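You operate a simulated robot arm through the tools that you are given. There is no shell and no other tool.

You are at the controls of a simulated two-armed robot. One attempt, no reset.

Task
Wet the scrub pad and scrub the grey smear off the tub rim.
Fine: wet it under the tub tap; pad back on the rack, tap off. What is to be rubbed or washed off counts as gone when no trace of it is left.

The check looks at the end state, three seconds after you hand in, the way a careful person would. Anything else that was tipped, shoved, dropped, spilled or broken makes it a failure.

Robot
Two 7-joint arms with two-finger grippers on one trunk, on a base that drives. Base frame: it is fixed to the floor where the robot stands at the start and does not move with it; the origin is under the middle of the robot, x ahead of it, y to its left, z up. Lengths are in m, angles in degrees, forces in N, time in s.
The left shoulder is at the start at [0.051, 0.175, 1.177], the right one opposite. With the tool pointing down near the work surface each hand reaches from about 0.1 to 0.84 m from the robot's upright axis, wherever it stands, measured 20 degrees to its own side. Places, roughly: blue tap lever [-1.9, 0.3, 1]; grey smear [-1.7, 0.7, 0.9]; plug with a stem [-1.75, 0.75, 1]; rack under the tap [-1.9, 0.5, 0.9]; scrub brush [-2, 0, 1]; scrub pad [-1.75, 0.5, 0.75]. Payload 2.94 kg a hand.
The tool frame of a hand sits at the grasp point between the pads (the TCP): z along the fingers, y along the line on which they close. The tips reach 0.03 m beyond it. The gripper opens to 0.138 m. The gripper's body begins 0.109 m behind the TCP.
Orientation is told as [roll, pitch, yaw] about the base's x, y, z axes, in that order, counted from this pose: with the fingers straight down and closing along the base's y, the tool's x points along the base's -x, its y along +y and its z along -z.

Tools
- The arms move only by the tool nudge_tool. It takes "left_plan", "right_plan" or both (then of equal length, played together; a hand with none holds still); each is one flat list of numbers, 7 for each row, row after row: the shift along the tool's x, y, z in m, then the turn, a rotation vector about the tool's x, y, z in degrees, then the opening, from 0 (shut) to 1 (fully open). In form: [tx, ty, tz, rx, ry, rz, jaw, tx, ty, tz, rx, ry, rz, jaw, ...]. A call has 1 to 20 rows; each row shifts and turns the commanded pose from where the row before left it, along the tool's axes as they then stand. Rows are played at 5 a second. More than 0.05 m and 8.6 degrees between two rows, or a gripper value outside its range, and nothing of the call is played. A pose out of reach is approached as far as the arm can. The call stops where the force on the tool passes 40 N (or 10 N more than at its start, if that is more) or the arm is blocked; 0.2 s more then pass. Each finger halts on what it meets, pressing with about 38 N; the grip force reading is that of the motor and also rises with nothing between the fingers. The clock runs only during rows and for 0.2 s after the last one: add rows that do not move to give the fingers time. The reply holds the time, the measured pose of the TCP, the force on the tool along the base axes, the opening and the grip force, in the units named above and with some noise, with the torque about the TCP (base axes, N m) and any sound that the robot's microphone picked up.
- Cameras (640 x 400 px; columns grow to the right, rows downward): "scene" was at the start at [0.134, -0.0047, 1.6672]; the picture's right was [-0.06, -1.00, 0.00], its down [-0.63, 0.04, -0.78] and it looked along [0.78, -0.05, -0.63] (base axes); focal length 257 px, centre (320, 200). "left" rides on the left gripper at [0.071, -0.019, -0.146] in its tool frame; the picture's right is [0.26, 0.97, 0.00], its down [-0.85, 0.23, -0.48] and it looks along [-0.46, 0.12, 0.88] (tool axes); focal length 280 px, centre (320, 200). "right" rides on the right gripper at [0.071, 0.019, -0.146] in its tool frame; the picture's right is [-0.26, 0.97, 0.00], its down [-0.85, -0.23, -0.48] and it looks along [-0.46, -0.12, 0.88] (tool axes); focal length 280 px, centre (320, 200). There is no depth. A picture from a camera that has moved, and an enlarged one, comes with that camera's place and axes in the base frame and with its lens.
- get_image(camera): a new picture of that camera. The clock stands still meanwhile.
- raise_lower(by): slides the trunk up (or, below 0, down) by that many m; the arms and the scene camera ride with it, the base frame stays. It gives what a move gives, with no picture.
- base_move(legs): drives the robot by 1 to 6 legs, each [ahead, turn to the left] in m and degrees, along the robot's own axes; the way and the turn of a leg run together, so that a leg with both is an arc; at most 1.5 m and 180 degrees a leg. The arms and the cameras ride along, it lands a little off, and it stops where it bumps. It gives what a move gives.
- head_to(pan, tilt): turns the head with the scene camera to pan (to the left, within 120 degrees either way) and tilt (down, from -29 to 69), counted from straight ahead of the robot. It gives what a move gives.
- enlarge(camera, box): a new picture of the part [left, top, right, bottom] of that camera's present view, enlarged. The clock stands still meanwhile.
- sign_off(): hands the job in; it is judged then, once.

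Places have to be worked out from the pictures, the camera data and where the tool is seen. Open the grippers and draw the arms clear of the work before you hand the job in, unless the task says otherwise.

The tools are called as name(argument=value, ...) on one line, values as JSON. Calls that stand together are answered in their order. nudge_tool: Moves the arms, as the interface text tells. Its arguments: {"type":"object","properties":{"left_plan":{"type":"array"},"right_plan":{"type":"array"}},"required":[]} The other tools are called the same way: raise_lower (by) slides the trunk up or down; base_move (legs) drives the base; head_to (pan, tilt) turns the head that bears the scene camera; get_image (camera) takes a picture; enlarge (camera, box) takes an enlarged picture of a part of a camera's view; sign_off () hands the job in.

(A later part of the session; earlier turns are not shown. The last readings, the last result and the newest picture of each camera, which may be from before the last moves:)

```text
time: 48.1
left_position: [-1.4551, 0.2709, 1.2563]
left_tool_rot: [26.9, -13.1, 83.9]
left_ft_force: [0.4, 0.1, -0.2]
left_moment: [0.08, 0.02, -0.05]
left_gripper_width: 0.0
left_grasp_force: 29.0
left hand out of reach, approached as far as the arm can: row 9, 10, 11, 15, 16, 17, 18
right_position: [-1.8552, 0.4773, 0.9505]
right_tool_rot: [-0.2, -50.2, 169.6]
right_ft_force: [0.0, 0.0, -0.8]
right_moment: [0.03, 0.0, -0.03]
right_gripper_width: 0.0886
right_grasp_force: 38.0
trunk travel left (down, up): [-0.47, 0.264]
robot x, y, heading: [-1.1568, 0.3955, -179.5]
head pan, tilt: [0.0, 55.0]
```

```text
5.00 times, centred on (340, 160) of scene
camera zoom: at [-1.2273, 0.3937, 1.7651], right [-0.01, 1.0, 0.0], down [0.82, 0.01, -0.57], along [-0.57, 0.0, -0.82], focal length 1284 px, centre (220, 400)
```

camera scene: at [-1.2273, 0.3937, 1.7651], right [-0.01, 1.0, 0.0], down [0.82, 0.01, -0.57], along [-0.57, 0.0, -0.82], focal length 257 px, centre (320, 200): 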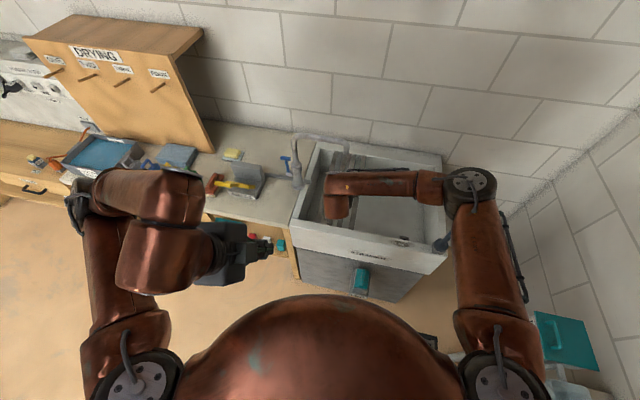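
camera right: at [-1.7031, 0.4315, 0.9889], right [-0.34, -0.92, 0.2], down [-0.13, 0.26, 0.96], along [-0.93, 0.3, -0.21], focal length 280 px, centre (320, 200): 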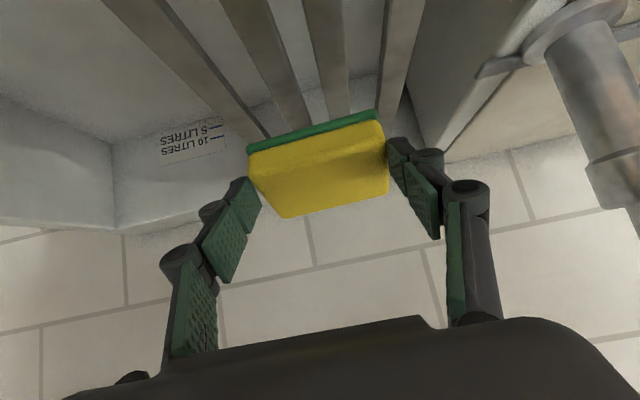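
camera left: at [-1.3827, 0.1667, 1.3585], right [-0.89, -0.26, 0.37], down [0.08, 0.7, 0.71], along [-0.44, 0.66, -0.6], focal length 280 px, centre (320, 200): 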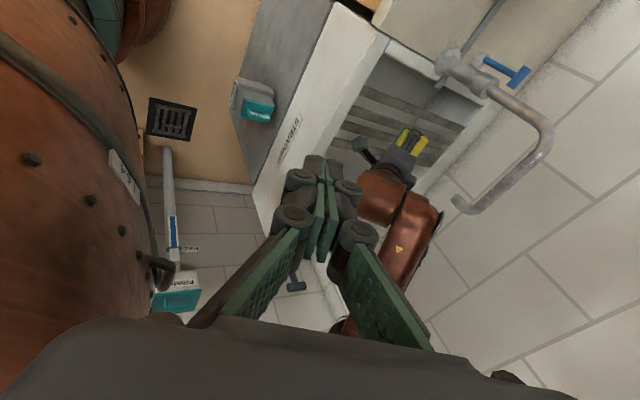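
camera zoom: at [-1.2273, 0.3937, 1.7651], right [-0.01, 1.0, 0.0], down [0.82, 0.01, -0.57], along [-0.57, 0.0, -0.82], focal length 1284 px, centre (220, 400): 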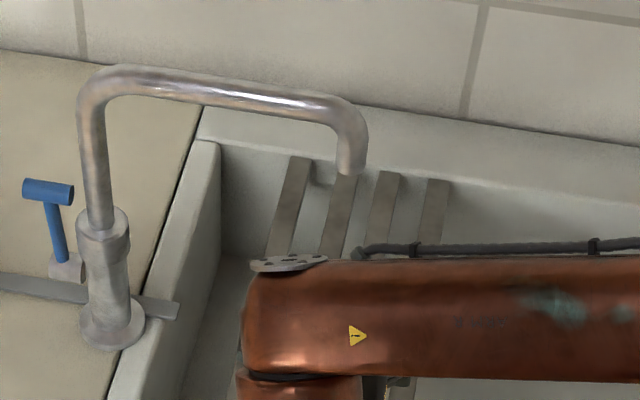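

Spout tip ≈ (-1.893, 0.485, 1.105), so I shift the pad another 1.7 cm toward the wall, and in the same call start bringing the left hand toward the lever from above.

nudge_tool(left_plan=[0.0151, 0.0329, 0.0307, 0, 0, 0, 0, 0.0151, 0.0329, 0.0307, 0, 0, 0, 0, 0.0151, 0.0329, 0.0307, 0, 0, 0, 0, 0.0151, 0.0329, 0.0307, 0, 0, 0, 0, 0, 0, 0, 0, 0, 0, 0], right_plan=[-0.0055, 0, 0.0066, 0, 0, 0, 0.2, -0.0055, 0, 0.0066, 0, 0, 0, 0.2, 0, 0, 0, 0, 0, 0, 0.2, 0, 0, 0, 0, 0, 0, 0.2, 0, 0, 0, 0, 0, 0, 0.2])

get_image(camera="left")

get_image(camera="scene")

```text
time: 49.3
left_position: [-1.4672, 0.2715, 1.2531]
left_tool_rot: [26.8, -13.1, 84.0]
left_ft_force: [-0.1, -0.3, -0.5]
left_moment: [-0.01, -0.01, -0.02]
left_gripper_width: 0.0
left_grasp_force: 28.9
left hand out of reach, approached as far as the arm can: row 1, 2, 3, 4
right_position: [-1.8714, 0.4828, 0.9496]
right_tool_rot: [0.0, -50.1, 169.3]
right_ft_force: [1.2, -0.8, -0.5]
right_moment: [-0.02, -0.04, 0.02]
right_gripper_width: 0.0884
right_grasp_force: 38.0
trunk travel left (down, up): [-0.47, 0.264]
robot x, y, heading: [-1.1559, 0.3996, -179.5]
head pan, tilt: [0.0, 55.0]
```

```text
taken
camera left: at [-1.3939, 0.1674, 1.3549], right [-0.89, -0.26, 0.37], down [0.09, 0.7, 0.71], along [-0.44, 0.66, -0.6], focal length 280 px, centre (320, 200)
```

left: 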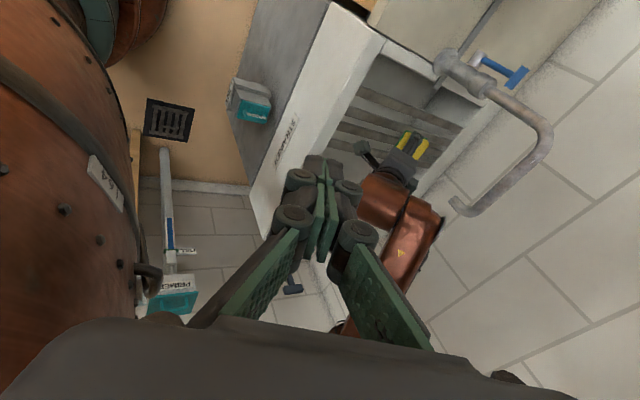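

```text
taken
camera scene: at [-1.2272, 0.3967, 1.7651], right [-0.01, 1.0, 0.0], down [0.82, 0.01, -0.57], along [-0.57, 0.0, -0.82], focal length 257 px, centre (320, 200)
```

scene: 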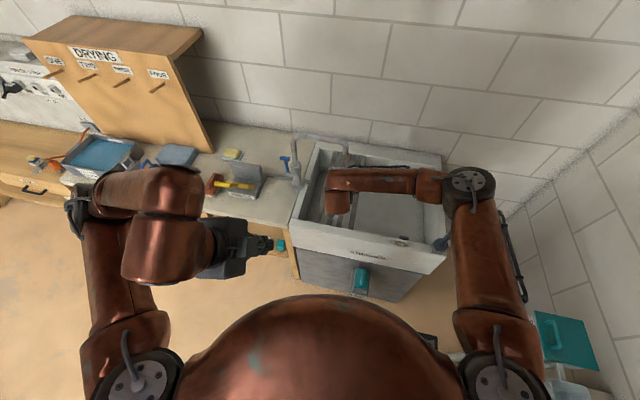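

The left wrist is at a joint limit with that much yaw. I turn it back 40° about its finger axis, which still keeps the body slim beside the tap, and see whether it follows.

nudge_tool(left_plan=[0, 0, 0, 0, 0, -8, 0, 0, 0, 0, 0, 0, -8, 0, 0, 0, 0, 0, 0, -8, 0, 0, 0, 0, 0, 0, -8, 0, 0, 0, 0, 0, 0, -8, 0, 0, 0, 0, 0, 0, 0, 0])

get_image(camera="scene")

```text
time: 50.7
left_position: [-1.467, 0.2723, 1.2507]
left_tool_rot: [12.4, -27.1, 124.1]
left_ft_force: [0.3, 0.4, 0.5]
left_moment: [0.01, -0.05, -0.01]
left_gripper_width: 0.0001
left_grasp_force: 28.3
right_position: [-1.8725, 0.4837, 0.9498]
right_tool_rot: [0.0, -50.2, 169.3]
right_ft_force: [0.2, 0.6, -1.1]
right_moment: [-0.01, 0.02, -0.04]
right_gripper_width: 0.0886
right_grasp_force: 37.7
trunk travel left (down, up): [-0.47, 0.264]
robot x, y, heading: [-1.1523, 0.3958, -179.7]
head pan, tilt: [0.0, 55.0]
```

```text
taken
camera scene: at [-1.2271, 0.3966, 1.7651], right [-0.01, 1.0, 0.0], down [0.82, 0.01, -0.57], along [-0.57, 0.0, -0.82], focal length 257 px, centre (320, 200)
```

scene: 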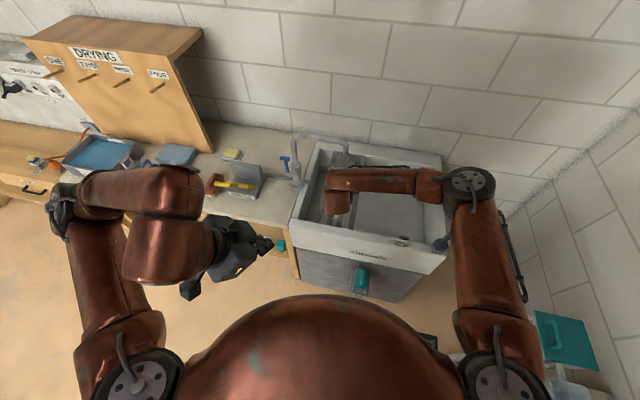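

It now follows (yaw ≈ 124°, fingers pointing forward-down and slightly right). I move it most of the way toward the point above and behind the T-bar.

nudge_tool(left_plan=[-0.01245, 0.0337, 0.0291, 0, 0, 0, 0, -0.01245, 0.0337, 0.0291, 0, 0, 0, 0, -0.01245, 0.0337, 0.0291, 0, 0, 0, 0, -0.01245, 0.0337, 0.0291, 0, 0, 0, 0, -0.01245, 0.0337, 0.0291, 0, 0, 0, 0, -0.01245, 0.0337, 0.0291, 0, 0, 0, 0, -0.01245, 0.0337, 0.0291, 0, 0, 0, 0, 0, 0, 0, 0, 0, 0, 0])

get_image(camera="left")

enlarge(camera="scene", box=[180, 90, 400, 230])

```text
time: 52.5
left_position: [-1.7075, 0.2464, 1.1811]
left_tool_rot: [12.5, -27.3, 124.3]
left_ft_force: [1.1, -0.4, -0.1]
left_moment: [-0.03, 0.02, 0.0]
left_gripper_width: 0.0001
left_grasp_force: 28.5
left hand out of reach, approached as far as the arm can: row 6, 7
right_position: [-1.8713, 0.4828, 0.9506]
right_tool_rot: [0.1, -50.2, 169.4]
right_ft_force: [0.6, -0.3, 0.9]
right_moment: [-0.02, 0.0, -0.01]
right_gripper_width: 0.0885
right_grasp_force: 37.9
trunk travel left (down, up): [-0.47, 0.264]
robot x, y, heading: [-1.151, 0.395, -179.8]
head pan, tilt: [0.0, 55.0]
```

```text
taken
camera left: at [-1.595, 0.1693, 1.2716], right [-0.6, -0.8, 0.07], down [-0.39, 0.36, 0.85], along [-0.7, 0.48, -0.53], focal length 280 px, centre (320, 200)
```

left: 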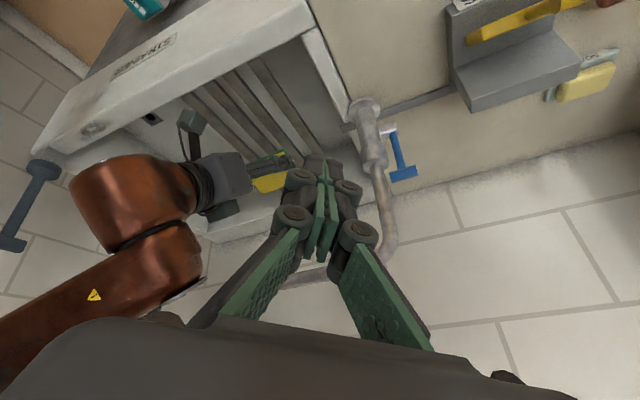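

```text
2.86 times, centred on (290, 160) of scene
camera zoom: at [-1.2258, 0.3966, 1.7651], right [-0.01, 1.0, 0.0], down [0.82, 0.01, -0.57], along [-0.57, 0.0, -0.82], focal length 734 px, centre (406, 314)
```

zoom: 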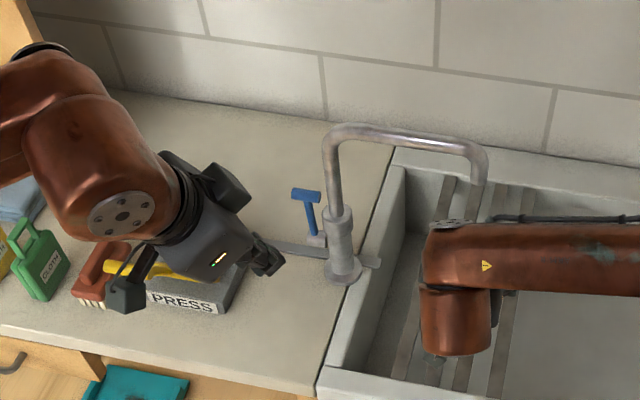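

Fresh triangulation puts the T-bar at ≈ (-1.945, 0.255, 1.02), directly above its pivot (≈ (-1.943, 0.26, 0.93)). The wrist limits this yaw, so I go back to a simple forward lean of 40° with the gripper half open, meaning to hook the bar with the right-hand finger only, which keeps the body off the tap.

nudge_tool(left_plan=[0, 0, 0, -2.59, -1.61, -7.67, 0.5, 0, 0, 0, -2.59, -1.61, -7.67, 0.5, 0, 0, 0, -2.59, -1.61, -7.67, 0.5, 0, 0, 0, -2.59, -1.61, -7.67, 0.5, 0, 0, 0, -2.59, -1.61, -7.67, 0.5, 0, 0, 0, 0, 0, 0, 0.5])

get_image(camera="left")

```text
time: 53.9
left_position: [-1.7082, 0.2445, 1.1805]
left_tool_rot: [-0.1, -40.2, 169.0]
left_ft_force: [0.2, -0.6, 0.4]
left_moment: [0.04, -0.04, -0.01]
left_gripper_width: 0.0691
left_grasp_force: 0.1
right_position: [-1.8725, 0.483, 0.9495]
right_tool_rot: [0.0, -50.3, 169.4]
right_ft_force: [0.3, -0.3, -0.9]
right_moment: [-0.02, -0.01, -0.02]
right_gripper_width: 0.0885
right_grasp_force: 38.0
trunk travel left (down, up): [-0.47, 0.264]
robot x, y, heading: [-1.1501, 0.3957, -179.3]
head pan, tilt: [0.0, 55.0]
```

```text
taken
camera left: at [-1.5591, 0.2354, 1.2463], right [0.01, -0.99, -0.17], down [-0.38, -0.16, 0.91], along [-0.93, 0.05, -0.38], focal length 280 px, centre (320, 200)
```

left: 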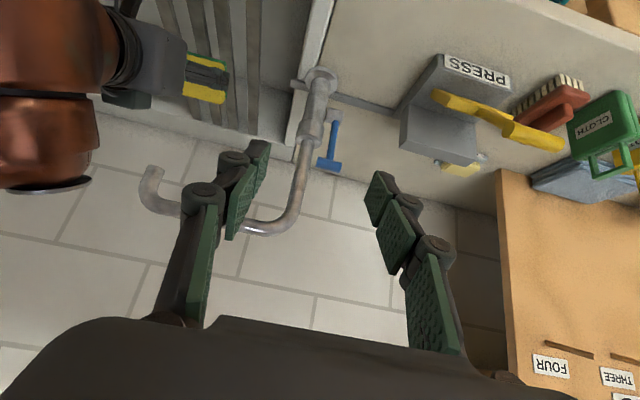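

Orientation is good now. I add a 12° lean to the left (extra clearance from the tap pipe) and move to a pre-hook point about 8 cm short along the finger direction.

nudge_tool(left_plan=[0, 0, 0, 6, 0, 0, 0.5, 0, 0, 0, 6, 0, 0, 0.5, -0.01827, 0.0233, 0.03003, 0, 0, 0, 0.5, -0.01827, 0.0233, 0.03003, 0, 0, 0, 0.5, -0.01827, 0.0233, 0.03003, 0, 0, 0, 0.5, -0.01827, 0.0233, 0.03003, 0, 0, 0, 0.5, -0.01827, 0.0233, 0.03003, 0, 0, 0, 0.5, -0.01827, 0.0233, 0.03003, 0, 0, 0, 0.5, 0, 0, 0, 0, 0, 0, 0.5])

get_image(camera="left")

enlarge(camera="scene", box=[200, 100, 360, 200])

```text
time: 55.9
left_position: [-1.9384, 0.1888, 1.0943]
left_tool_rot: [-12.0, -40.2, 168.9]
left_ft_force: [0.6, 0.4, -0.1]
left_moment: [0.0, 0.03, 0.01]
left_gripper_width: 0.0693
left_grasp_force: 0.0
right_position: [-1.872, 0.4826, 0.9509]
right_tool_rot: [0.0, -50.2, 169.4]
right_ft_force: [0.4, -0.5, -0.6]
right_moment: [0.02, 0.01, -0.01]
right_gripper_width: 0.0887
right_grasp_force: 37.7
trunk travel left (down, up): [-0.47, 0.264]
robot x, y, heading: [-1.1525, 0.3959, -179.6]
head pan, tilt: [0.0, 55.0]
```

```text
taken
camera left: at [-1.7949, 0.1494, 1.1605], right [-0.11, -0.94, -0.32], down [-0.43, -0.25, 0.87], along [-0.89, 0.24, -0.38], focal length 280 px, centre (320, 200)
```

left: 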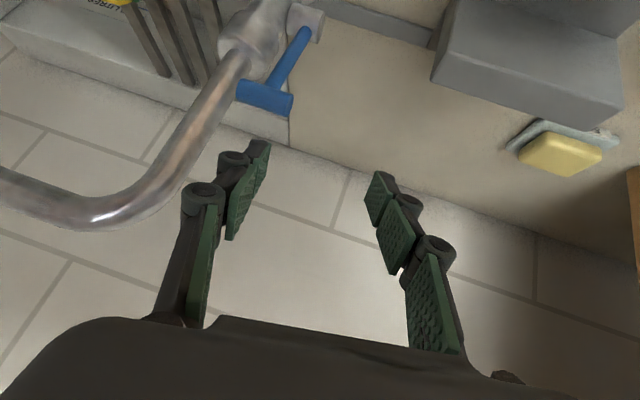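

```text
4.00 times, centred on (280, 150) of scene
camera zoom: at [-1.2257, 0.3963, 1.7652], right [-0.01, 1.0, 0.0], down [0.82, 0.01, -0.57], along [-0.57, 0.0, -0.82], focal length 1028 px, centre (480, 400)
```

zoom: 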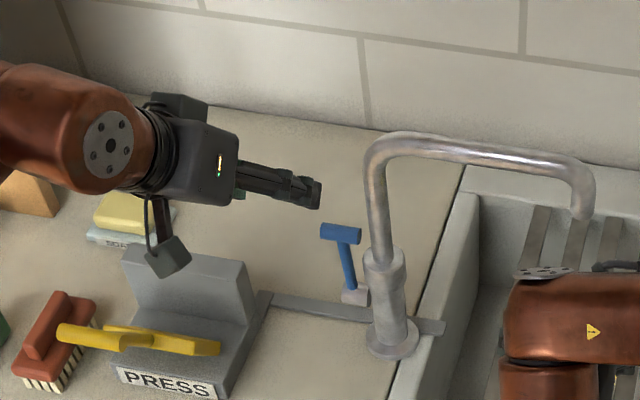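

The closer view refines the T-bar to (-1.940, 0.256, 1.028), half-length 2 cm. Sliding 6.4 cm along the finger direction brings the right finger down behind the bar with about 1 cm clearance.

nudge_tool(left_plan=[0, 0, 0.0213, 0, 0, 0, 0.5, 0, 0, 0.0213, 0, 0, 0, 0.5, 0, 0, 0.0213, 0, 0, 0, 0.5, 0, 0, 0, 0, 0, 0, 0.5])

get_image(camera="left")

enlarge(camera="scene", box=[200, 100, 360, 200])

```text
time: 56.9
left_position: [-1.9633, 0.2012, 1.0608]
left_tool_rot: [-12.0, -40.0, 169.3]
left_ft_force: [-0.6, 0.1, -0.3]
left_moment: [-0.02, 0.02, 0.04]
left_gripper_width: 0.0689
left_grasp_force: 0.1
left hand out of reach, approached as far as the arm can: row 3
right_position: [-1.8722, 0.4844, 0.9502]
right_tool_rot: [0.1, -50.0, 169.3]
right_ft_force: [-0.5, 0.1, -0.9]
right_moment: [-0.01, -0.01, -0.01]
right_gripper_width: 0.0884
right_grasp_force: 38.2
trunk travel left (down, up): [-0.47, 0.264]
robot x, y, heading: [-1.1534, 0.3949, -179.8]
head pan, tilt: [0.0, 55.0]
```

```text
taken
camera left: at [-1.8202, 0.1629, 1.128], right [-0.11, -0.94, -0.32], down [-0.43, -0.25, 0.87], along [-0.89, 0.23, -0.38], focal length 280 px, centre (320, 200)
```

left: 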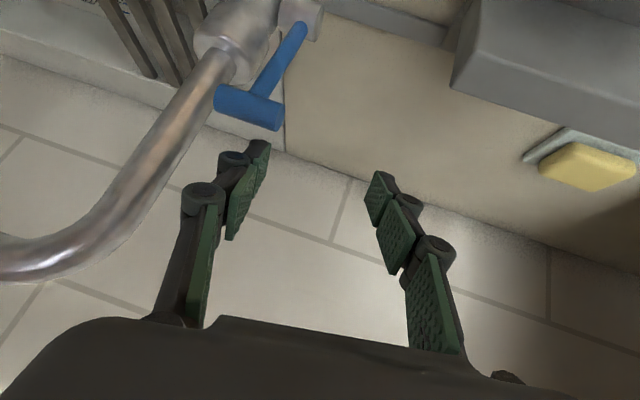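

```text
4.00 times, centred on (280, 150) of scene
camera zoom: at [-1.2274, 0.3969, 1.7651], right [-0.01, 1.0, 0.0], down [0.82, 0.01, -0.57], along [-0.57, 0.0, -0.82], focal length 1028 px, centre (480, 400)
```

zoom: 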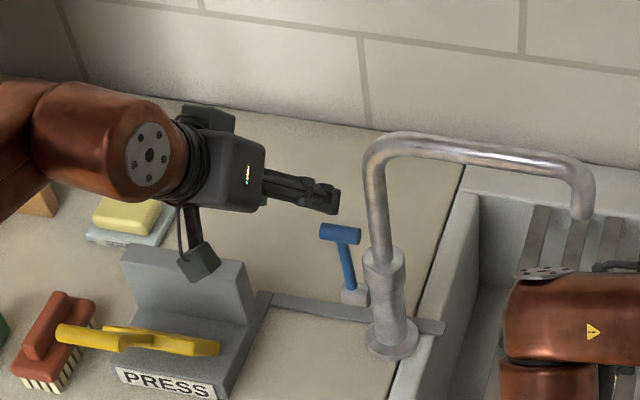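

The left arm runs out of reach just short of the bar. I draw both hands back a little and drive the base 7 cm closer.

nudge_tool(left_plan=[0, 0, -0.02, 0, 0, 0, 0.5, 0, 0, -0.025, 0, 0, 0, 0.5, 0, 0, -0.03, 0, 0, 0, 0.5], right_plan=[0.0152, 0, -0.0182, 0, 0, 0, 0.2, 0.0152, 0, -0.0182, 0, 0, 0, 0.2, 0.0152, 0, -0.0182, 0, 0, 0, 0.2])

base_move(legs=[[0.07, 0]])

get_image(camera="scene")

get_image(camera="left")

```text
time: 57.7
left_position: [-1.9176, 0.1758, 1.1202]
left_tool_rot: [-12.1, -40.2, 169.0]
left_ft_force: [1.0, 0.0, 0.8]
left_moment: [0.01, 0.04, 0.0]
left_gripper_width: 0.0688
left_grasp_force: 0.0
right_position: [-1.8011, 0.4699, 0.9505]
right_tool_rot: [-0.1, -50.2, 169.4]
right_ft_force: [0.3, 0.6, 0.2]
right_moment: [0.0, 0.0, -0.02]
right_gripper_width: 0.0884
right_grasp_force: 38.1
trunk travel left (down, up): [-0.47, 0.264]
robot x, y, heading: [-1.1553, 0.3964, -180.0]
head pan, tilt: [0.0, 55.0]
```

```text
time: 59.3
left_position: [-1.9, 0.1451, 1.1744]
left_tool_rot: [-10.6, -45.6, 171.8]
left_ft_force: [-0.2, 0.4, -3.4]
left_moment: [0.0, 0.25, 0.01]
left_gripper_width: 0.0691
left_grasp_force: 0.1
right_position: [-1.7824, 0.4717, 1.0]
right_tool_rot: [3.1, -55.9, 167.3]
right_ft_force: [0.4, -2.3, -3.5]
right_moment: [0.13, 0.24, -0.1]
right_gripper_width: 0.0886
right_grasp_force: 37.9
trunk travel left (down, up): [-0.47, 0.264]
robot x, y, heading: [-1.2223, 0.3937, -179.7]
head pan, tilt: [0.0, 55.0]
stopped in leg 1: the robot was blocked; the commanded pose is now the measured one
```

```text
taken
camera scene: at [-1.2902, 0.3969, 1.7652], right [-0.01, 1.0, 0.0], down [0.82, 0.01, -0.58], along [-0.58, 0.0, -0.82], focal length 257 px, centre (320, 200)
```

scene: 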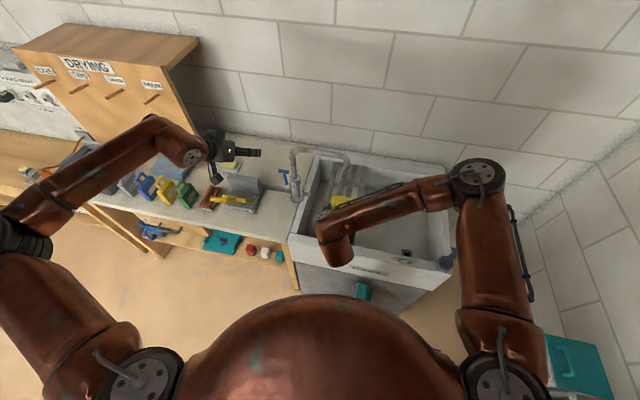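

```text
taken
camera left: at [-1.749, 0.1155, 1.2263], right [-0.08, -0.95, -0.31], down [-0.33, -0.27, 0.9], along [-0.94, 0.17, -0.29], focal length 280 px, centre (320, 200)
```

left: 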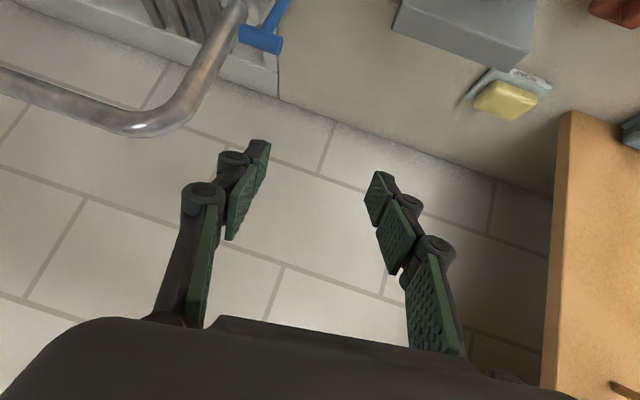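

The drive was stopped as blocked after about 6.7 cm, and both arms got shifted. I hold still to get a settled reading and check that nothing was disturbed.

nudge_tool(left_plan=[0, 0, 0, 0, 0, 0, 0.5, 0, 0, 0, 0, 0, 0, 0.5], right_plan=[0, 0, 0, 0, 0, 0, 0.2, 0, 0, 0, 0, 0, 0, 0.2])

enlarge(camera="scene", box=[270, 130, 480, 310])

get_image(camera="right")

```text
time: 59.9
left_position: [-1.9431, 0.1445, 1.1533]
left_tool_rot: [-11.4, -43.5, 172.5]
left_ft_force: [1.2, -0.1, -0.6]
left_moment: [0.02, 0.1, 0.07]
left_gripper_width: 0.0688
left_grasp_force: 0.1
right_position: [-1.8198, 0.4721, 0.9837]
right_tool_rot: [2.0, -54.2, 167.8]
right_ft_force: [0.5, -0.8, 0.6]
right_moment: [-0.03, -0.03, 0.01]
right_gripper_width: 0.0886
right_grasp_force: 37.7
trunk travel left (down, up): [-0.47, 0.264]
robot x, y, heading: [-1.2248, 0.3991, -179.6]
head pan, tilt: [0.0, 55.0]
```

```text
2.22 times, centred on (375, 220) of scene
camera zoom: at [-1.3477, 0.3945, 1.7667], right [-0.01, 1.0, 0.0], down [0.83, 0.01, -0.55], along [-0.55, 0.0, -0.83], focal length 571 px, centre (198, 156)
```

zoom: 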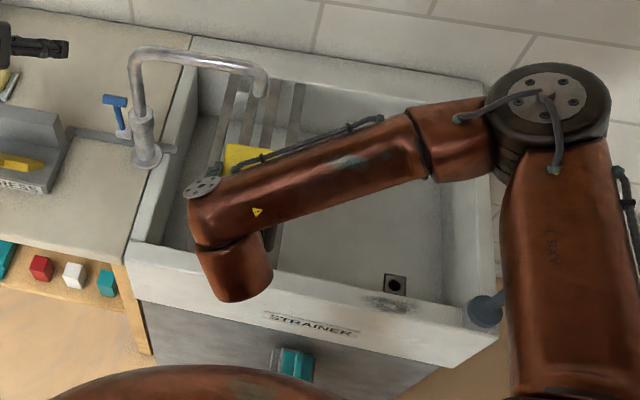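

```text
taken
camera right: at [-1.6648, 0.4242, 1.0128], right [-0.33, -0.92, 0.23], down [-0.06, 0.27, 0.96], along [-0.94, 0.3, -0.15], focal length 280 px, centre (320, 200)
```

right: 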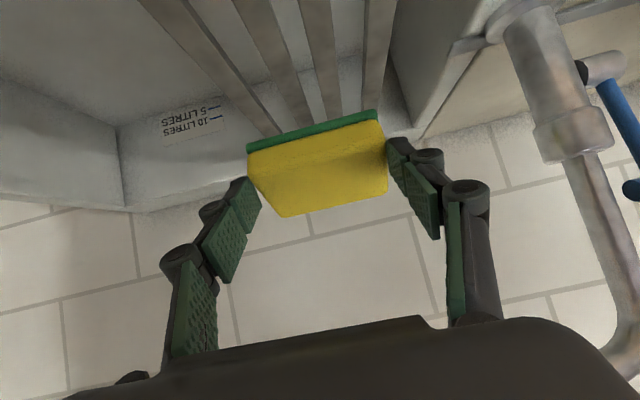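

The robot still seems to be rocking slightly and the right arm's elbow is close to the plug. I hold still longer, then look again.

nudge_tool(left_plan=[0, 0, 0, 0, 0, 0, 0.5, 0, 0, 0, 0, 0, 0, 0.5, 0, 0, 0, 0, 0, 0, 0.5, 0, 0, 0, 0, 0, 0, 0.5, 0, 0, 0, 0, 0, 0, 0.5])

get_image(camera="scene")

head_to(pan=-40, tilt=60)

get_image(camera="scene")

```text
time: 61.1
left_position: [-1.9217, 0.1448, 1.1661]
left_tool_rot: [-10.9, -44.6, 172.2]
left_ft_force: [0.6, -1.5, 1.3]
left_moment: [-0.02, 0.01, -0.01]
left_gripper_width: 0.0692
left_grasp_force: 0.0
right_position: [-1.8, 0.4703, 0.9927]
right_tool_rot: [2.5, -55.0, 167.6]
right_ft_force: [0.2, -0.9, 0.5]
right_moment: [0.03, 0.01, -0.01]
right_gripper_width: 0.0884
right_grasp_force: 37.7
trunk travel left (down, up): [-0.47, 0.264]
robot x, y, heading: [-1.2217, 0.3978, -179.3]
head pan, tilt: [0.0, 55.0]
```

```text
taken
camera scene: at [-1.2876, 0.396, 1.7657], right [-0.01, 1.0, 0.0], down [0.82, 0.01, -0.58], along [-0.58, 0.0, -0.82], focal length 257 px, centre (320, 200)
```

scene: 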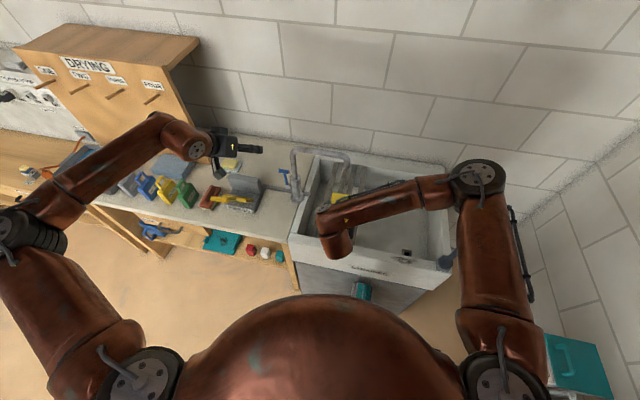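

```text
time: 62.1
left_position: [-1.9299, 0.1463, 1.1609]
left_tool_rot: [-11.2, -44.1, 172.3]
left_ft_force: [0.2, 1.0, 0.5]
left_moment: [0.0, 0.04, 0.03]
left_gripper_width: 0.0694
left_grasp_force: 0.1
right_position: [-1.8071, 0.4726, 0.9889]
right_tool_rot: [2.4, -54.5, 167.6]
right_ft_force: [-0.4, -0.7, 0.3]
right_moment: [-0.01, -0.03, 0.03]
right_gripper_width: 0.0887
right_grasp_force: 38.6
trunk travel left (down, up): [-0.47, 0.264]
robot x, y, heading: [-1.2238, 0.3922, -179.6]
head pan, tilt: [-40.0, 60.0]
```

```text
taken
camera scene: at [-1.2759, 0.4392, 1.7591], right [0.64, 0.77, 0.0], down [0.67, -0.55, -0.5], along [-0.39, 0.32, -0.87], focal length 257 px, centre (320, 200)
```

scene: 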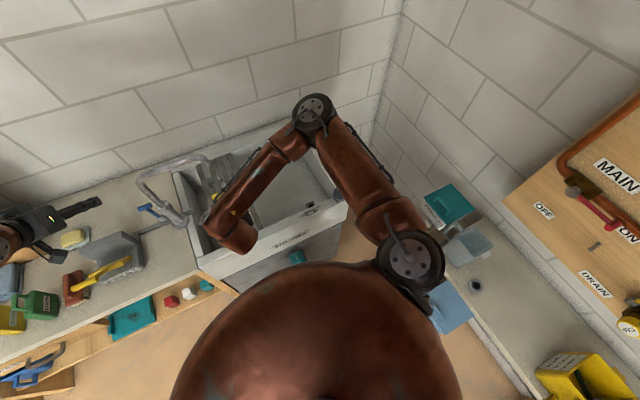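

The rocking is dying out. I zoom in on the plug corner to see whether it was touched.

enlarge(camera="scene", box=[260, 150, 440, 270])

head_to(pan=30, tilt=60)

get_image(camera="scene")

```text
3.33 times, centred on (350, 210) of scene
camera zoom: at [-1.2759, 0.4392, 1.7591], right [0.64, 0.77, 0.0], down [0.67, -0.55, -0.5], along [-0.39, 0.32, -0.87], focal length 856 px, centre (220, 167)
```

zoom: 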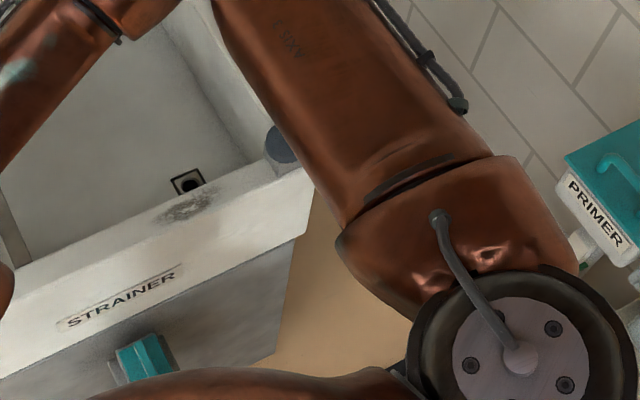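

```text
time: 63.5
left_position: [-1.9301, 0.1464, 1.1599]
left_tool_rot: [-11.2, -44.2, 172.4]
left_ft_force: [-1.2, -0.8, 0.1]
left_moment: [0.0, -0.02, 0.04]
left_gripper_width: 0.069
left_grasp_force: 0.2
right_position: [-1.8081, 0.4715, 0.9873]
right_tool_rot: [2.1, -54.7, 167.5]
right_ft_force: [-0.3, 0.6, 0.6]
right_moment: [0.02, -0.02, 0.0]
right_gripper_width: 0.0883
right_grasp_force: 37.2
trunk travel left (down, up): [-0.47, 0.264]
robot x, y, heading: [-1.2258, 0.3925, -179.8]
head pan, tilt: [30.0, 60.0]
```

```text
taken
camera scene: at [-1.283, 0.3628, 1.759], right [-0.51, 0.86, 0.0], down [0.75, 0.44, -0.5], along [-0.43, -0.25, -0.87], focal length 257 px, centre (320, 200)
```

scene: 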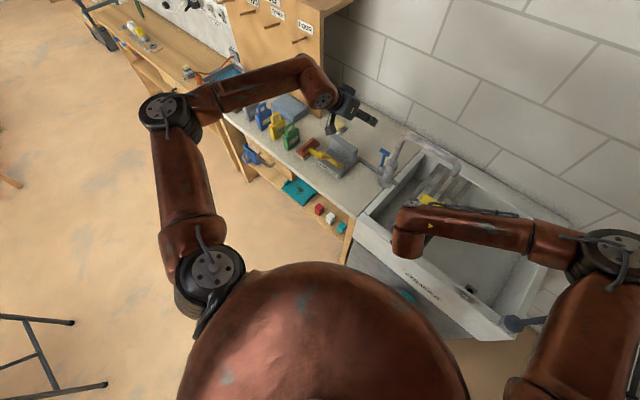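

Nothing appears moved; readings have settled. I restore the head, put the pad back under the spout and bring the left hand to the pre-hook point.

head_to(pan=0, tilt=55)

nudge_tool(left_plan=[0.0149, -0.0115, 0.0173, 0, 0, 0, 0.5, 0.0149, -0.0115, 0.0173, 0, 0, 0, 0.5, 0.0149, -0.0115, 0.0173, 0, 0, 0, 0.5, 0, 0, 0, 0, 0, 0, 0.5], right_plan=[-0.0042, 0.0004, 0.0243, 0, 0, 0, 0.2, -0.0042, 0.0004, 0.0243, 0, 0, 0, 0.2, -0.0042, 0.0004, 0.0243, 0, 0, 0, 0.2, 0, 0, 0, 0, 0, 0, 0.2])

get_image(camera="left")

enlarge(camera="scene", box=[220, 110, 400, 230])

```text
time: 64.5
left_position: [-1.9306, 0.1467, 1.1604]
left_tool_rot: [-11.1, -44.1, 172.2]
left_ft_force: [1.0, -0.4, -0.6]
left_moment: [-0.04, 0.01, 0.01]
left_gripper_width: 0.0689
left_grasp_force: 0.1
right_position: [-1.8084, 0.4722, 0.9872]
right_tool_rot: [2.2, -54.6, 167.7]
right_ft_force: [-0.1, 1.1, 0.1]
right_moment: [-0.04, -0.01, 0.0]
right_gripper_width: 0.0883
right_grasp_force: 38.4
trunk travel left (down, up): [-0.47, 0.264]
robot x, y, heading: [-1.2206, 0.3978, -179.6]
head pan, tilt: [0.0, 55.0]
```

```text
time: 65.5
left_position: [-1.9228, 0.1905, 1.0982]
left_tool_rot: [-11.2, -44.3, 172.2]
left_ft_force: [-0.4, 0.0, 0.4]
left_moment: [-0.02, -0.03, 0.01]
left_gripper_width: 0.0692
left_grasp_force: 0.0
right_position: [-1.8742, 0.4816, 0.9549]
right_tool_rot: [2.2, -54.6, 167.7]
right_ft_force: [0.5, -0.6, -0.4]
right_moment: [0.0, 0.0, -0.03]
right_gripper_width: 0.0885
right_grasp_force: 38.2
trunk travel left (down, up): [-0.47, 0.264]
robot x, y, heading: [-1.2224, 0.397, -179.4]
head pan, tilt: [0.0, 55.0]
```

```text
taken
camera left: at [-1.7727, 0.16, 1.1534], right [-0.07, -0.95, -0.32], down [-0.35, -0.27, 0.89], along [-0.93, 0.18, -0.32], focal length 280 px, centre (320, 200)
```

left: 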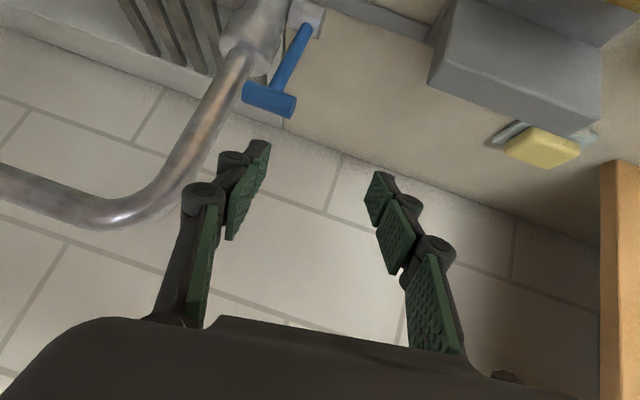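

```text
3.33 times, centred on (310, 170) of scene
camera zoom: at [-1.2966, 0.3956, 1.7652], right [-0.01, 1.0, 0.0], down [0.82, 0.01, -0.57], along [-0.57, 0.0, -0.82], focal length 856 px, centre (353, 300)
```

zoom: 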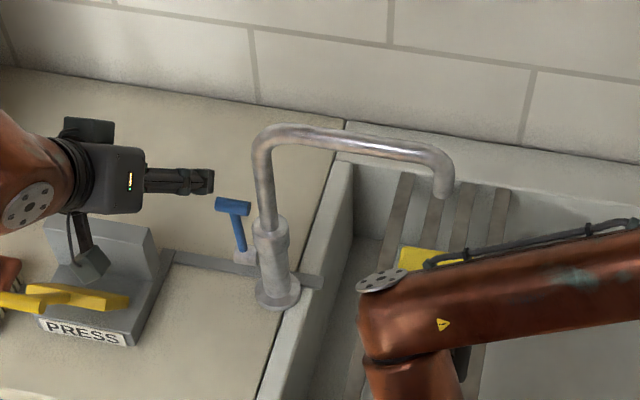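

The T-bar re-measures at (-1.941, 0.257, 1.027), as expected, and the pad is under the spout tip. I advance the left hand 7 cm along its fingers so the right finger ends up behind the bar.

nudge_tool(left_plan=[0, 0, 0.0233, 0, 0, 0, 0.5, 0, 0, 0.0233, 0, 0, 0, 0.5, 0, 0, 0.0233, 0, 0, 0, 0.5, 0, 0, 0, 0, 0, 0, 0.5])

get_image(camera="left")

enlarge(camera="scene", box=[240, 120, 360, 200])

```text
time: 66.5
left_position: [-1.9677, 0.2084, 1.0488]
left_tool_rot: [-11.2, -44.1, 172.3]
left_ft_force: [-0.2, 0.4, 0.1]
left_moment: [0.01, 0.03, 0.01]
left_gripper_width: 0.069
left_grasp_force: 0.0
right_position: [-1.8746, 0.482, 0.9563]
right_tool_rot: [2.2, -54.6, 167.7]
right_ft_force: [1.0, -0.2, -0.8]
right_moment: [0.01, 0.01, -0.02]
right_gripper_width: 0.0885
right_grasp_force: 38.0
trunk travel left (down, up): [-0.47, 0.264]
robot x, y, heading: [-1.2199, 0.3953, -179.4]
head pan, tilt: [0.0, 55.0]
```

```text
taken
camera left: at [-1.8185, 0.1797, 1.1038], right [-0.07, -0.95, -0.32], down [-0.35, -0.27, 0.89], along [-0.93, 0.18, -0.32], focal length 280 px, centre (320, 200)
```

left: 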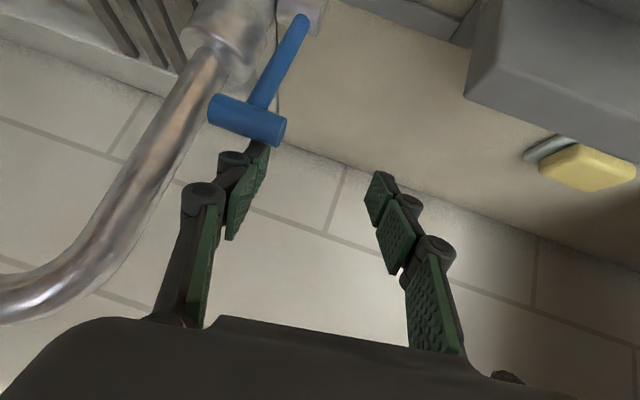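

```text
5.00 times, centred on (300, 160) of scene
camera zoom: at [-1.2967, 0.3956, 1.7652], right [-0.01, 1.0, 0.0], down [0.82, 0.01, -0.57], along [-0.57, 0.0, -0.82], focal length 1284 px, centre (420, 400)
```

zoom: 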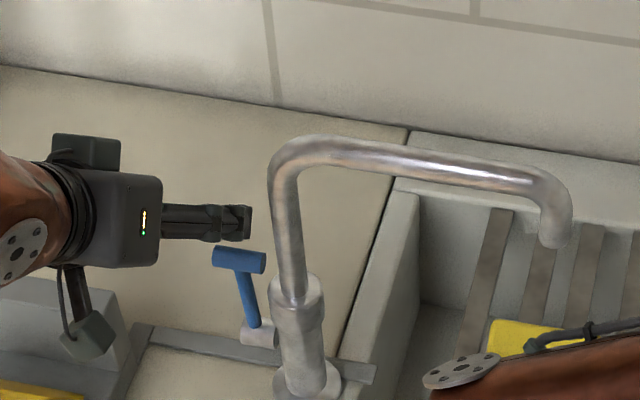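

The bar now hides the fingertip, so the finger is behind it. I pull gently toward the robot in small steps and watch the force and lever.

nudge_tool(left_plan=[0.007, -0.0008, -0.007, 0, 0, 0, 0.5, 0.007, -0.0008, -0.007, 0, 0, 0, 0.5, 0.007, -0.0008, -0.007, 0, 0, 0, 0.5, 0, 0, 0, 0, 0, 0, 0.5])

get_image(camera="left")

enlarge(camera="scene", box=[240, 120, 360, 200])

```text
time: 67.5
left_position: [-1.9381, 0.2037, 1.0472]
left_tool_rot: [-11.3, -44.2, 172.1]
left_ft_force: [-0.1, -0.7, -0.7]
left_moment: [0.01, 0.02, 0.01]
left_gripper_width: 0.0691
left_grasp_force: 0.1
right_position: [-1.874, 0.4821, 0.9551]
right_tool_rot: [2.3, -54.6, 167.6]
right_ft_force: [-0.8, 0.2, 0.1]
right_moment: [0.01, -0.01, 0.03]
right_gripper_width: 0.0887
right_grasp_force: 37.9
trunk travel left (down, up): [-0.47, 0.264]
robot x, y, heading: [-1.222, 0.3937, -179.5]
head pan, tilt: [0.0, 55.0]
```

```text
taken
camera left: at [-1.7891, 0.1741, 1.1037], right [-0.07, -0.95, -0.32], down [-0.36, -0.27, 0.89], along [-0.93, 0.18, -0.32], focal length 280 px, centre (320, 200)
```

left: 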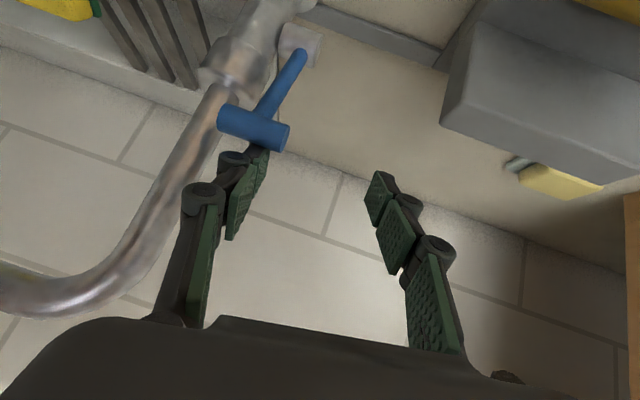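

```text
5.00 times, centred on (300, 160) of scene
camera zoom: at [-1.2981, 0.3961, 1.765], right [-0.01, 1.0, 0.0], down [0.82, 0.01, -0.57], along [-0.57, 0.0, -0.82], focal length 1284 px, centre (420, 400)
```

zoom: 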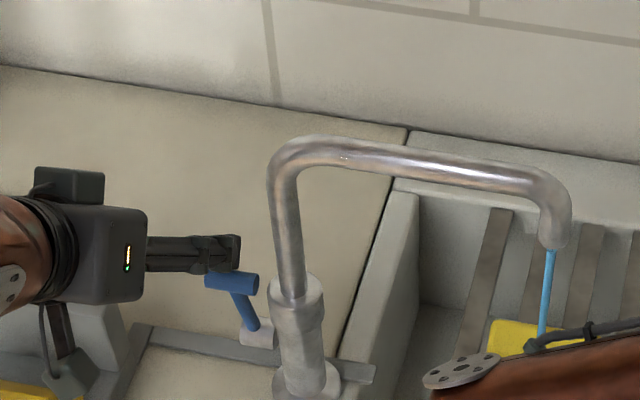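

Water is running and the stream falls onto the pad. I hold for a few seconds, then check the pad.

nudge_tool(right_plan=[0, 0, 0, 0, 0, 0, 0.2, 0, 0, 0, 0, 0, 0, 0.2, 0, 0, 0, 0, 0, 0, 0.2, 0, 0, 0, 0, 0, 0, 0.2, 0, 0, 0, 0, 0, 0, 0.2, 0, 0, 0, 0, 0, 0, 0.2, 0, 0, 0, 0, 0, 0, 0.2, 0, 0, 0, 0, 0, 0, 0.2, 0, 0, 0, 0, 0, 0, 0.2, 0, 0, 0, 0, 0, 0, 0.2])

get_image(camera="right")

enlarge(camera="scene", box=[290, 120, 410, 210])

```text
time: 69.7
left_position: [-1.9401, 0.2041, 1.0479]
left_tool_rot: [-11.3, -44.1, 172.2]
left_ft_force: [0.6, -0.3, 0.8]
left_moment: [0.0, 0.0, 0.0]
left_gripper_width: 0.0695
left_grasp_force: 0.0
right_position: [-1.8738, 0.4828, 0.9561]
right_tool_rot: [2.1, -54.6, 167.7]
right_ft_force: [-0.1, 0.0, -0.2]
right_moment: [0.02, -0.07, 0.01]
right_gripper_width: 0.0889
right_grasp_force: 38.0
trunk travel left (down, up): [-0.47, 0.264]
robot x, y, heading: [-1.2272, 0.3981, -179.7]
head pan, tilt: [0.0, 55.0]
```

```text
taken
camera right: at [-1.7193, 0.4346, 0.9823], right [-0.32, -0.92, 0.24], down [-0.06, 0.27, 0.96], along [-0.94, 0.3, -0.14], focal length 280 px, centre (320, 200)
```

right: 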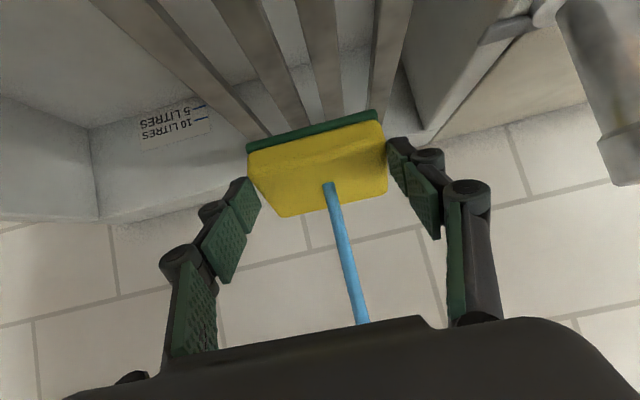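

```text
4.44 times, centred on (350, 165) of scene
camera zoom: at [-1.2977, 0.396, 1.7651], right [-0.01, 1.0, 0.0], down [0.82, 0.01, -0.57], along [-0.57, 0.0, -0.82], focal length 1142 px, centre (187, 356)
```

zoom: 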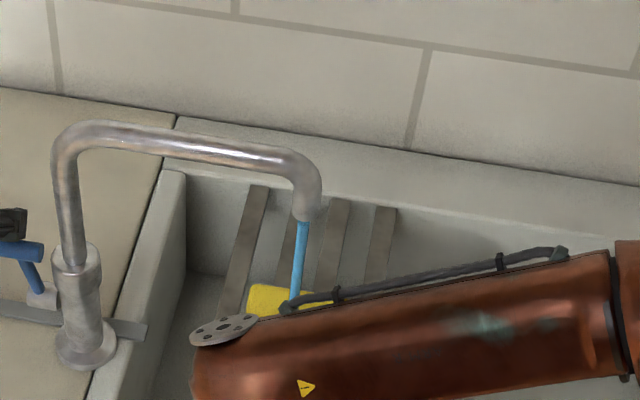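

The stream hits the yellow face squarely and the pad has darkened. I now take the left finger out from behind the bar and set it in front of the bar, ready to push the lever back; the pad keeps soaking meanwhile.

nudge_tool(left_plan=[0, 0, -0.03, 0, 0, 0, 0.5, 0, 0, -0.03, 0, 0, 0, 0.5, 0.0345, -0.0233, -0.0089, 0, 0, 0, 0.5, 0, 0, 0, 0, 0, 0, 0.5, 0.0068, 0.0054, 0.0205, 0, 0, 0, 0.5, 0.0068, 0.0054, 0.0205, 0, 0, 0, 0.5, 0, 0, 0, 0, 0, 0, 0.5])

get_image(camera="left")

enlarge(camera="scene", box=[240, 120, 360, 200])

get_image(camera="right")

```text
time: 71.3
left_position: [-1.8826, 0.2033, 1.0342]
left_tool_rot: [-11.1, -44.3, 172.1]
left_ft_force: [-0.2, -0.6, 0.0]
left_moment: [-0.01, 0.0, -0.01]
left_gripper_width: 0.0687
left_grasp_force: 0.1
right_position: [-1.8744, 0.4828, 0.9551]
right_tool_rot: [2.3, -54.5, 167.5]
right_ft_force: [-0.6, -0.7, -1.1]
right_moment: [-0.04, -0.02, 0.02]
right_gripper_width: 0.0889
right_grasp_force: 37.7
trunk travel left (down, up): [-0.47, 0.264]
robot x, y, heading: [-1.2235, 0.3969, -179.5]
head pan, tilt: [0.0, 55.0]
```

```text
taken
camera left: at [-1.733, 0.1736, 1.0913], right [-0.07, -0.95, -0.32], down [-0.35, -0.27, 0.89], along [-0.93, 0.18, -0.32], focal length 280 px, centre (320, 200)
```

left: 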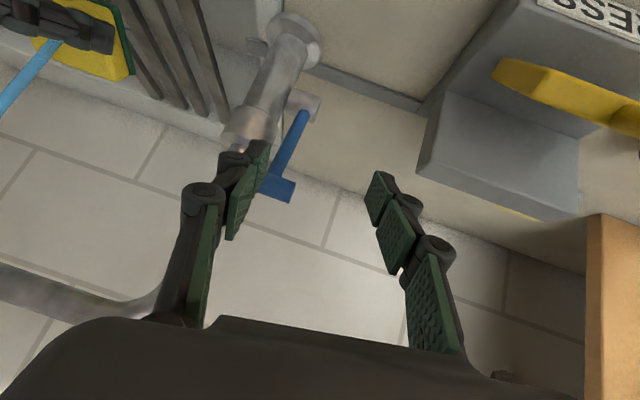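

```text
5.00 times, centred on (300, 160) of scene
camera zoom: at [-1.2972, 0.3961, 1.7651], right [-0.01, 1.0, 0.0], down [0.82, 0.01, -0.57], along [-0.57, 0.0, -0.82], focal length 1284 px, centre (420, 400)
```

zoom: 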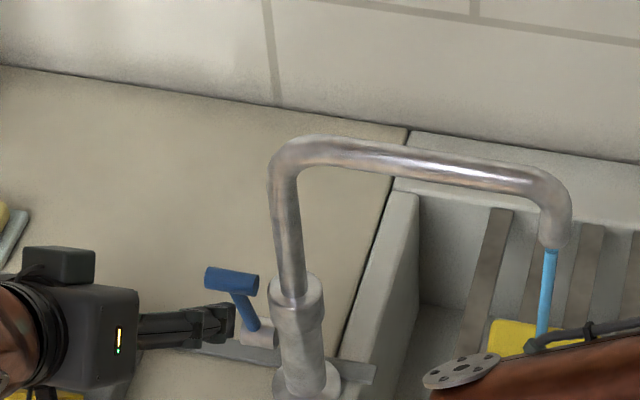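

```text
taken
camera right: at [-1.719, 0.4346, 0.9825], right [-0.32, -0.92, 0.24], down [-0.06, 0.27, 0.96], along [-0.94, 0.3, -0.14], focal length 280 px, centre (320, 200)
```

right: 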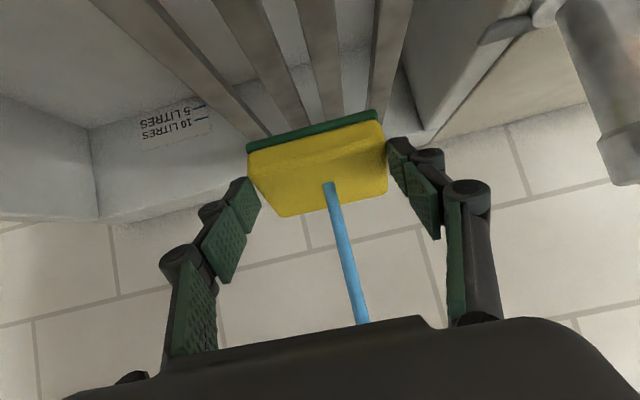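

The finger is in front of the bar. I wait one more second for soaking, then push the lever back toward the wall in 1 cm steps.

nudge_tool(left_plan=[0, 0, 0, 0, 0, 0, 0.5, 0, 0, 0, 0, 0, 0, 0.5, 0, 0, 0, 0, 0, 0, 0.5, 0, 0, 0, 0, 0, 0, 0.5, 0, 0, 0, 0, 0, 0, 0.5, -0.00715, 0.0008, 0.0069, 0, 0, 0, 0.5, -0.00715, 0.0008, 0.0069, 0, 0, 0, 0.5, -0.00715, 0.0008, 0.0069, 0, 0, 0, 0.5, 0, 0, 0, 0, 0, 0, 0.5])

get_image(camera="left")

enlarge(camera="scene", box=[240, 120, 360, 200])

```text
time: 73.3
left_position: [-1.9115, 0.2085, 1.0355]
left_tool_rot: [-11.2, -44.1, 172.1]
left_ft_force: [0.6, 0.6, -0.4]
left_moment: [0.0, -0.02, 0.02]
left_gripper_width: 0.0691
left_grasp_force: 0.0
right_position: [-1.8741, 0.4816, 0.9548]
right_tool_rot: [2.1, -54.6, 167.5]
right_ft_force: [0.0, -0.2, 0.4]
right_moment: [0.03, -0.03, 0.03]
right_gripper_width: 0.0892
right_grasp_force: 37.9
trunk travel left (down, up): [-0.47, 0.264]
robot x, y, heading: [-1.2265, 0.3941, -179.8]
head pan, tilt: [0.0, 55.0]
```

```text
taken
camera left: at [-1.7628, 0.1791, 1.0917], right [-0.07, -0.95, -0.32], down [-0.36, -0.27, 0.89], along [-0.93, 0.18, -0.32], focal length 280 px, centre (320, 200)
```

left: 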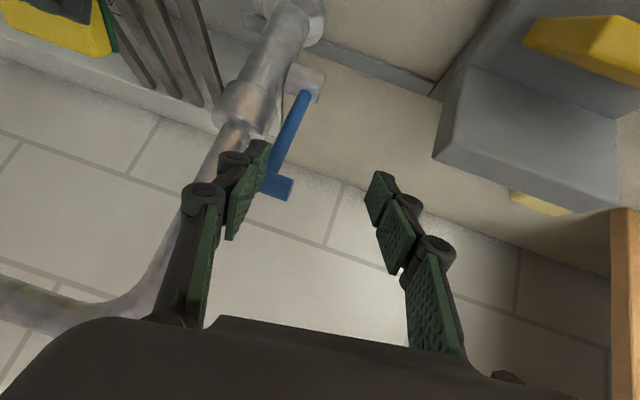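

```text
5.00 times, centred on (300, 160) of scene
camera zoom: at [-1.2973, 0.3958, 1.7651], right [-0.01, 1.0, 0.0], down [0.82, 0.01, -0.57], along [-0.57, 0.0, -0.82], focal length 1284 px, centre (420, 400)
```

zoom: 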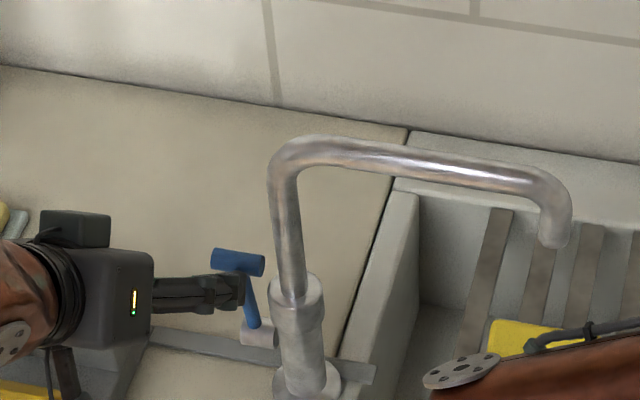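

The water has stopped and the bar is within about 2–3 mm of its starting place. I push another 3 mm to bring it fully back.

nudge_tool(left_plan=[-0.0022, 0.0002, 0.0021, 0, 0, 0, 0.5, 0, 0, 0, 0, 0, 0, 0.5])

enlarge(camera="scene", box=[240, 120, 360, 200])

```text
time: 73.9
left_position: [-1.9153, 0.2103, 1.0347]
left_tool_rot: [-11.2, -44.1, 172.2]
left_ft_force: [1.1, 0.0, -1.3]
left_moment: [-0.05, -0.02, -0.07]
left_gripper_width: 0.069
left_grasp_force: 0.4
right_position: [-1.8736, 0.4822, 0.9554]
right_tool_rot: [2.3, -54.6, 167.7]
right_ft_force: [0.0, 0.1, -0.8]
right_moment: [0.01, -0.01, 0.03]
right_gripper_width: 0.0889
right_grasp_force: 38.0
trunk travel left (down, up): [-0.47, 0.264]
robot x, y, heading: [-1.2244, 0.3957, -179.8]
head pan, tilt: [0.0, 55.0]
```

```text
5.00 times, centred on (300, 160) of scene
camera zoom: at [-1.2976, 0.3959, 1.7651], right [-0.01, 1.0, 0.0], down [0.82, 0.01, -0.57], along [-0.57, 0.0, -0.82], focal length 1284 px, centre (420, 400)
```

zoom: 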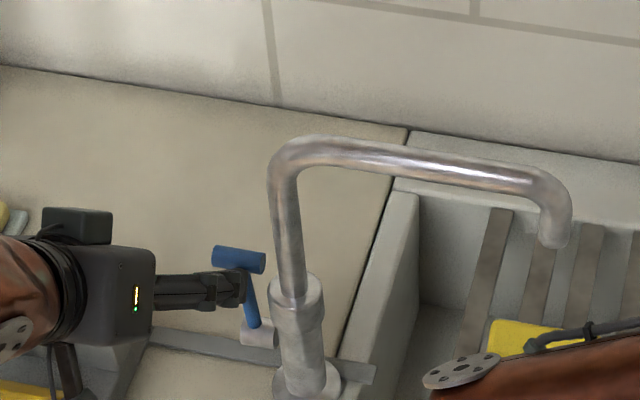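

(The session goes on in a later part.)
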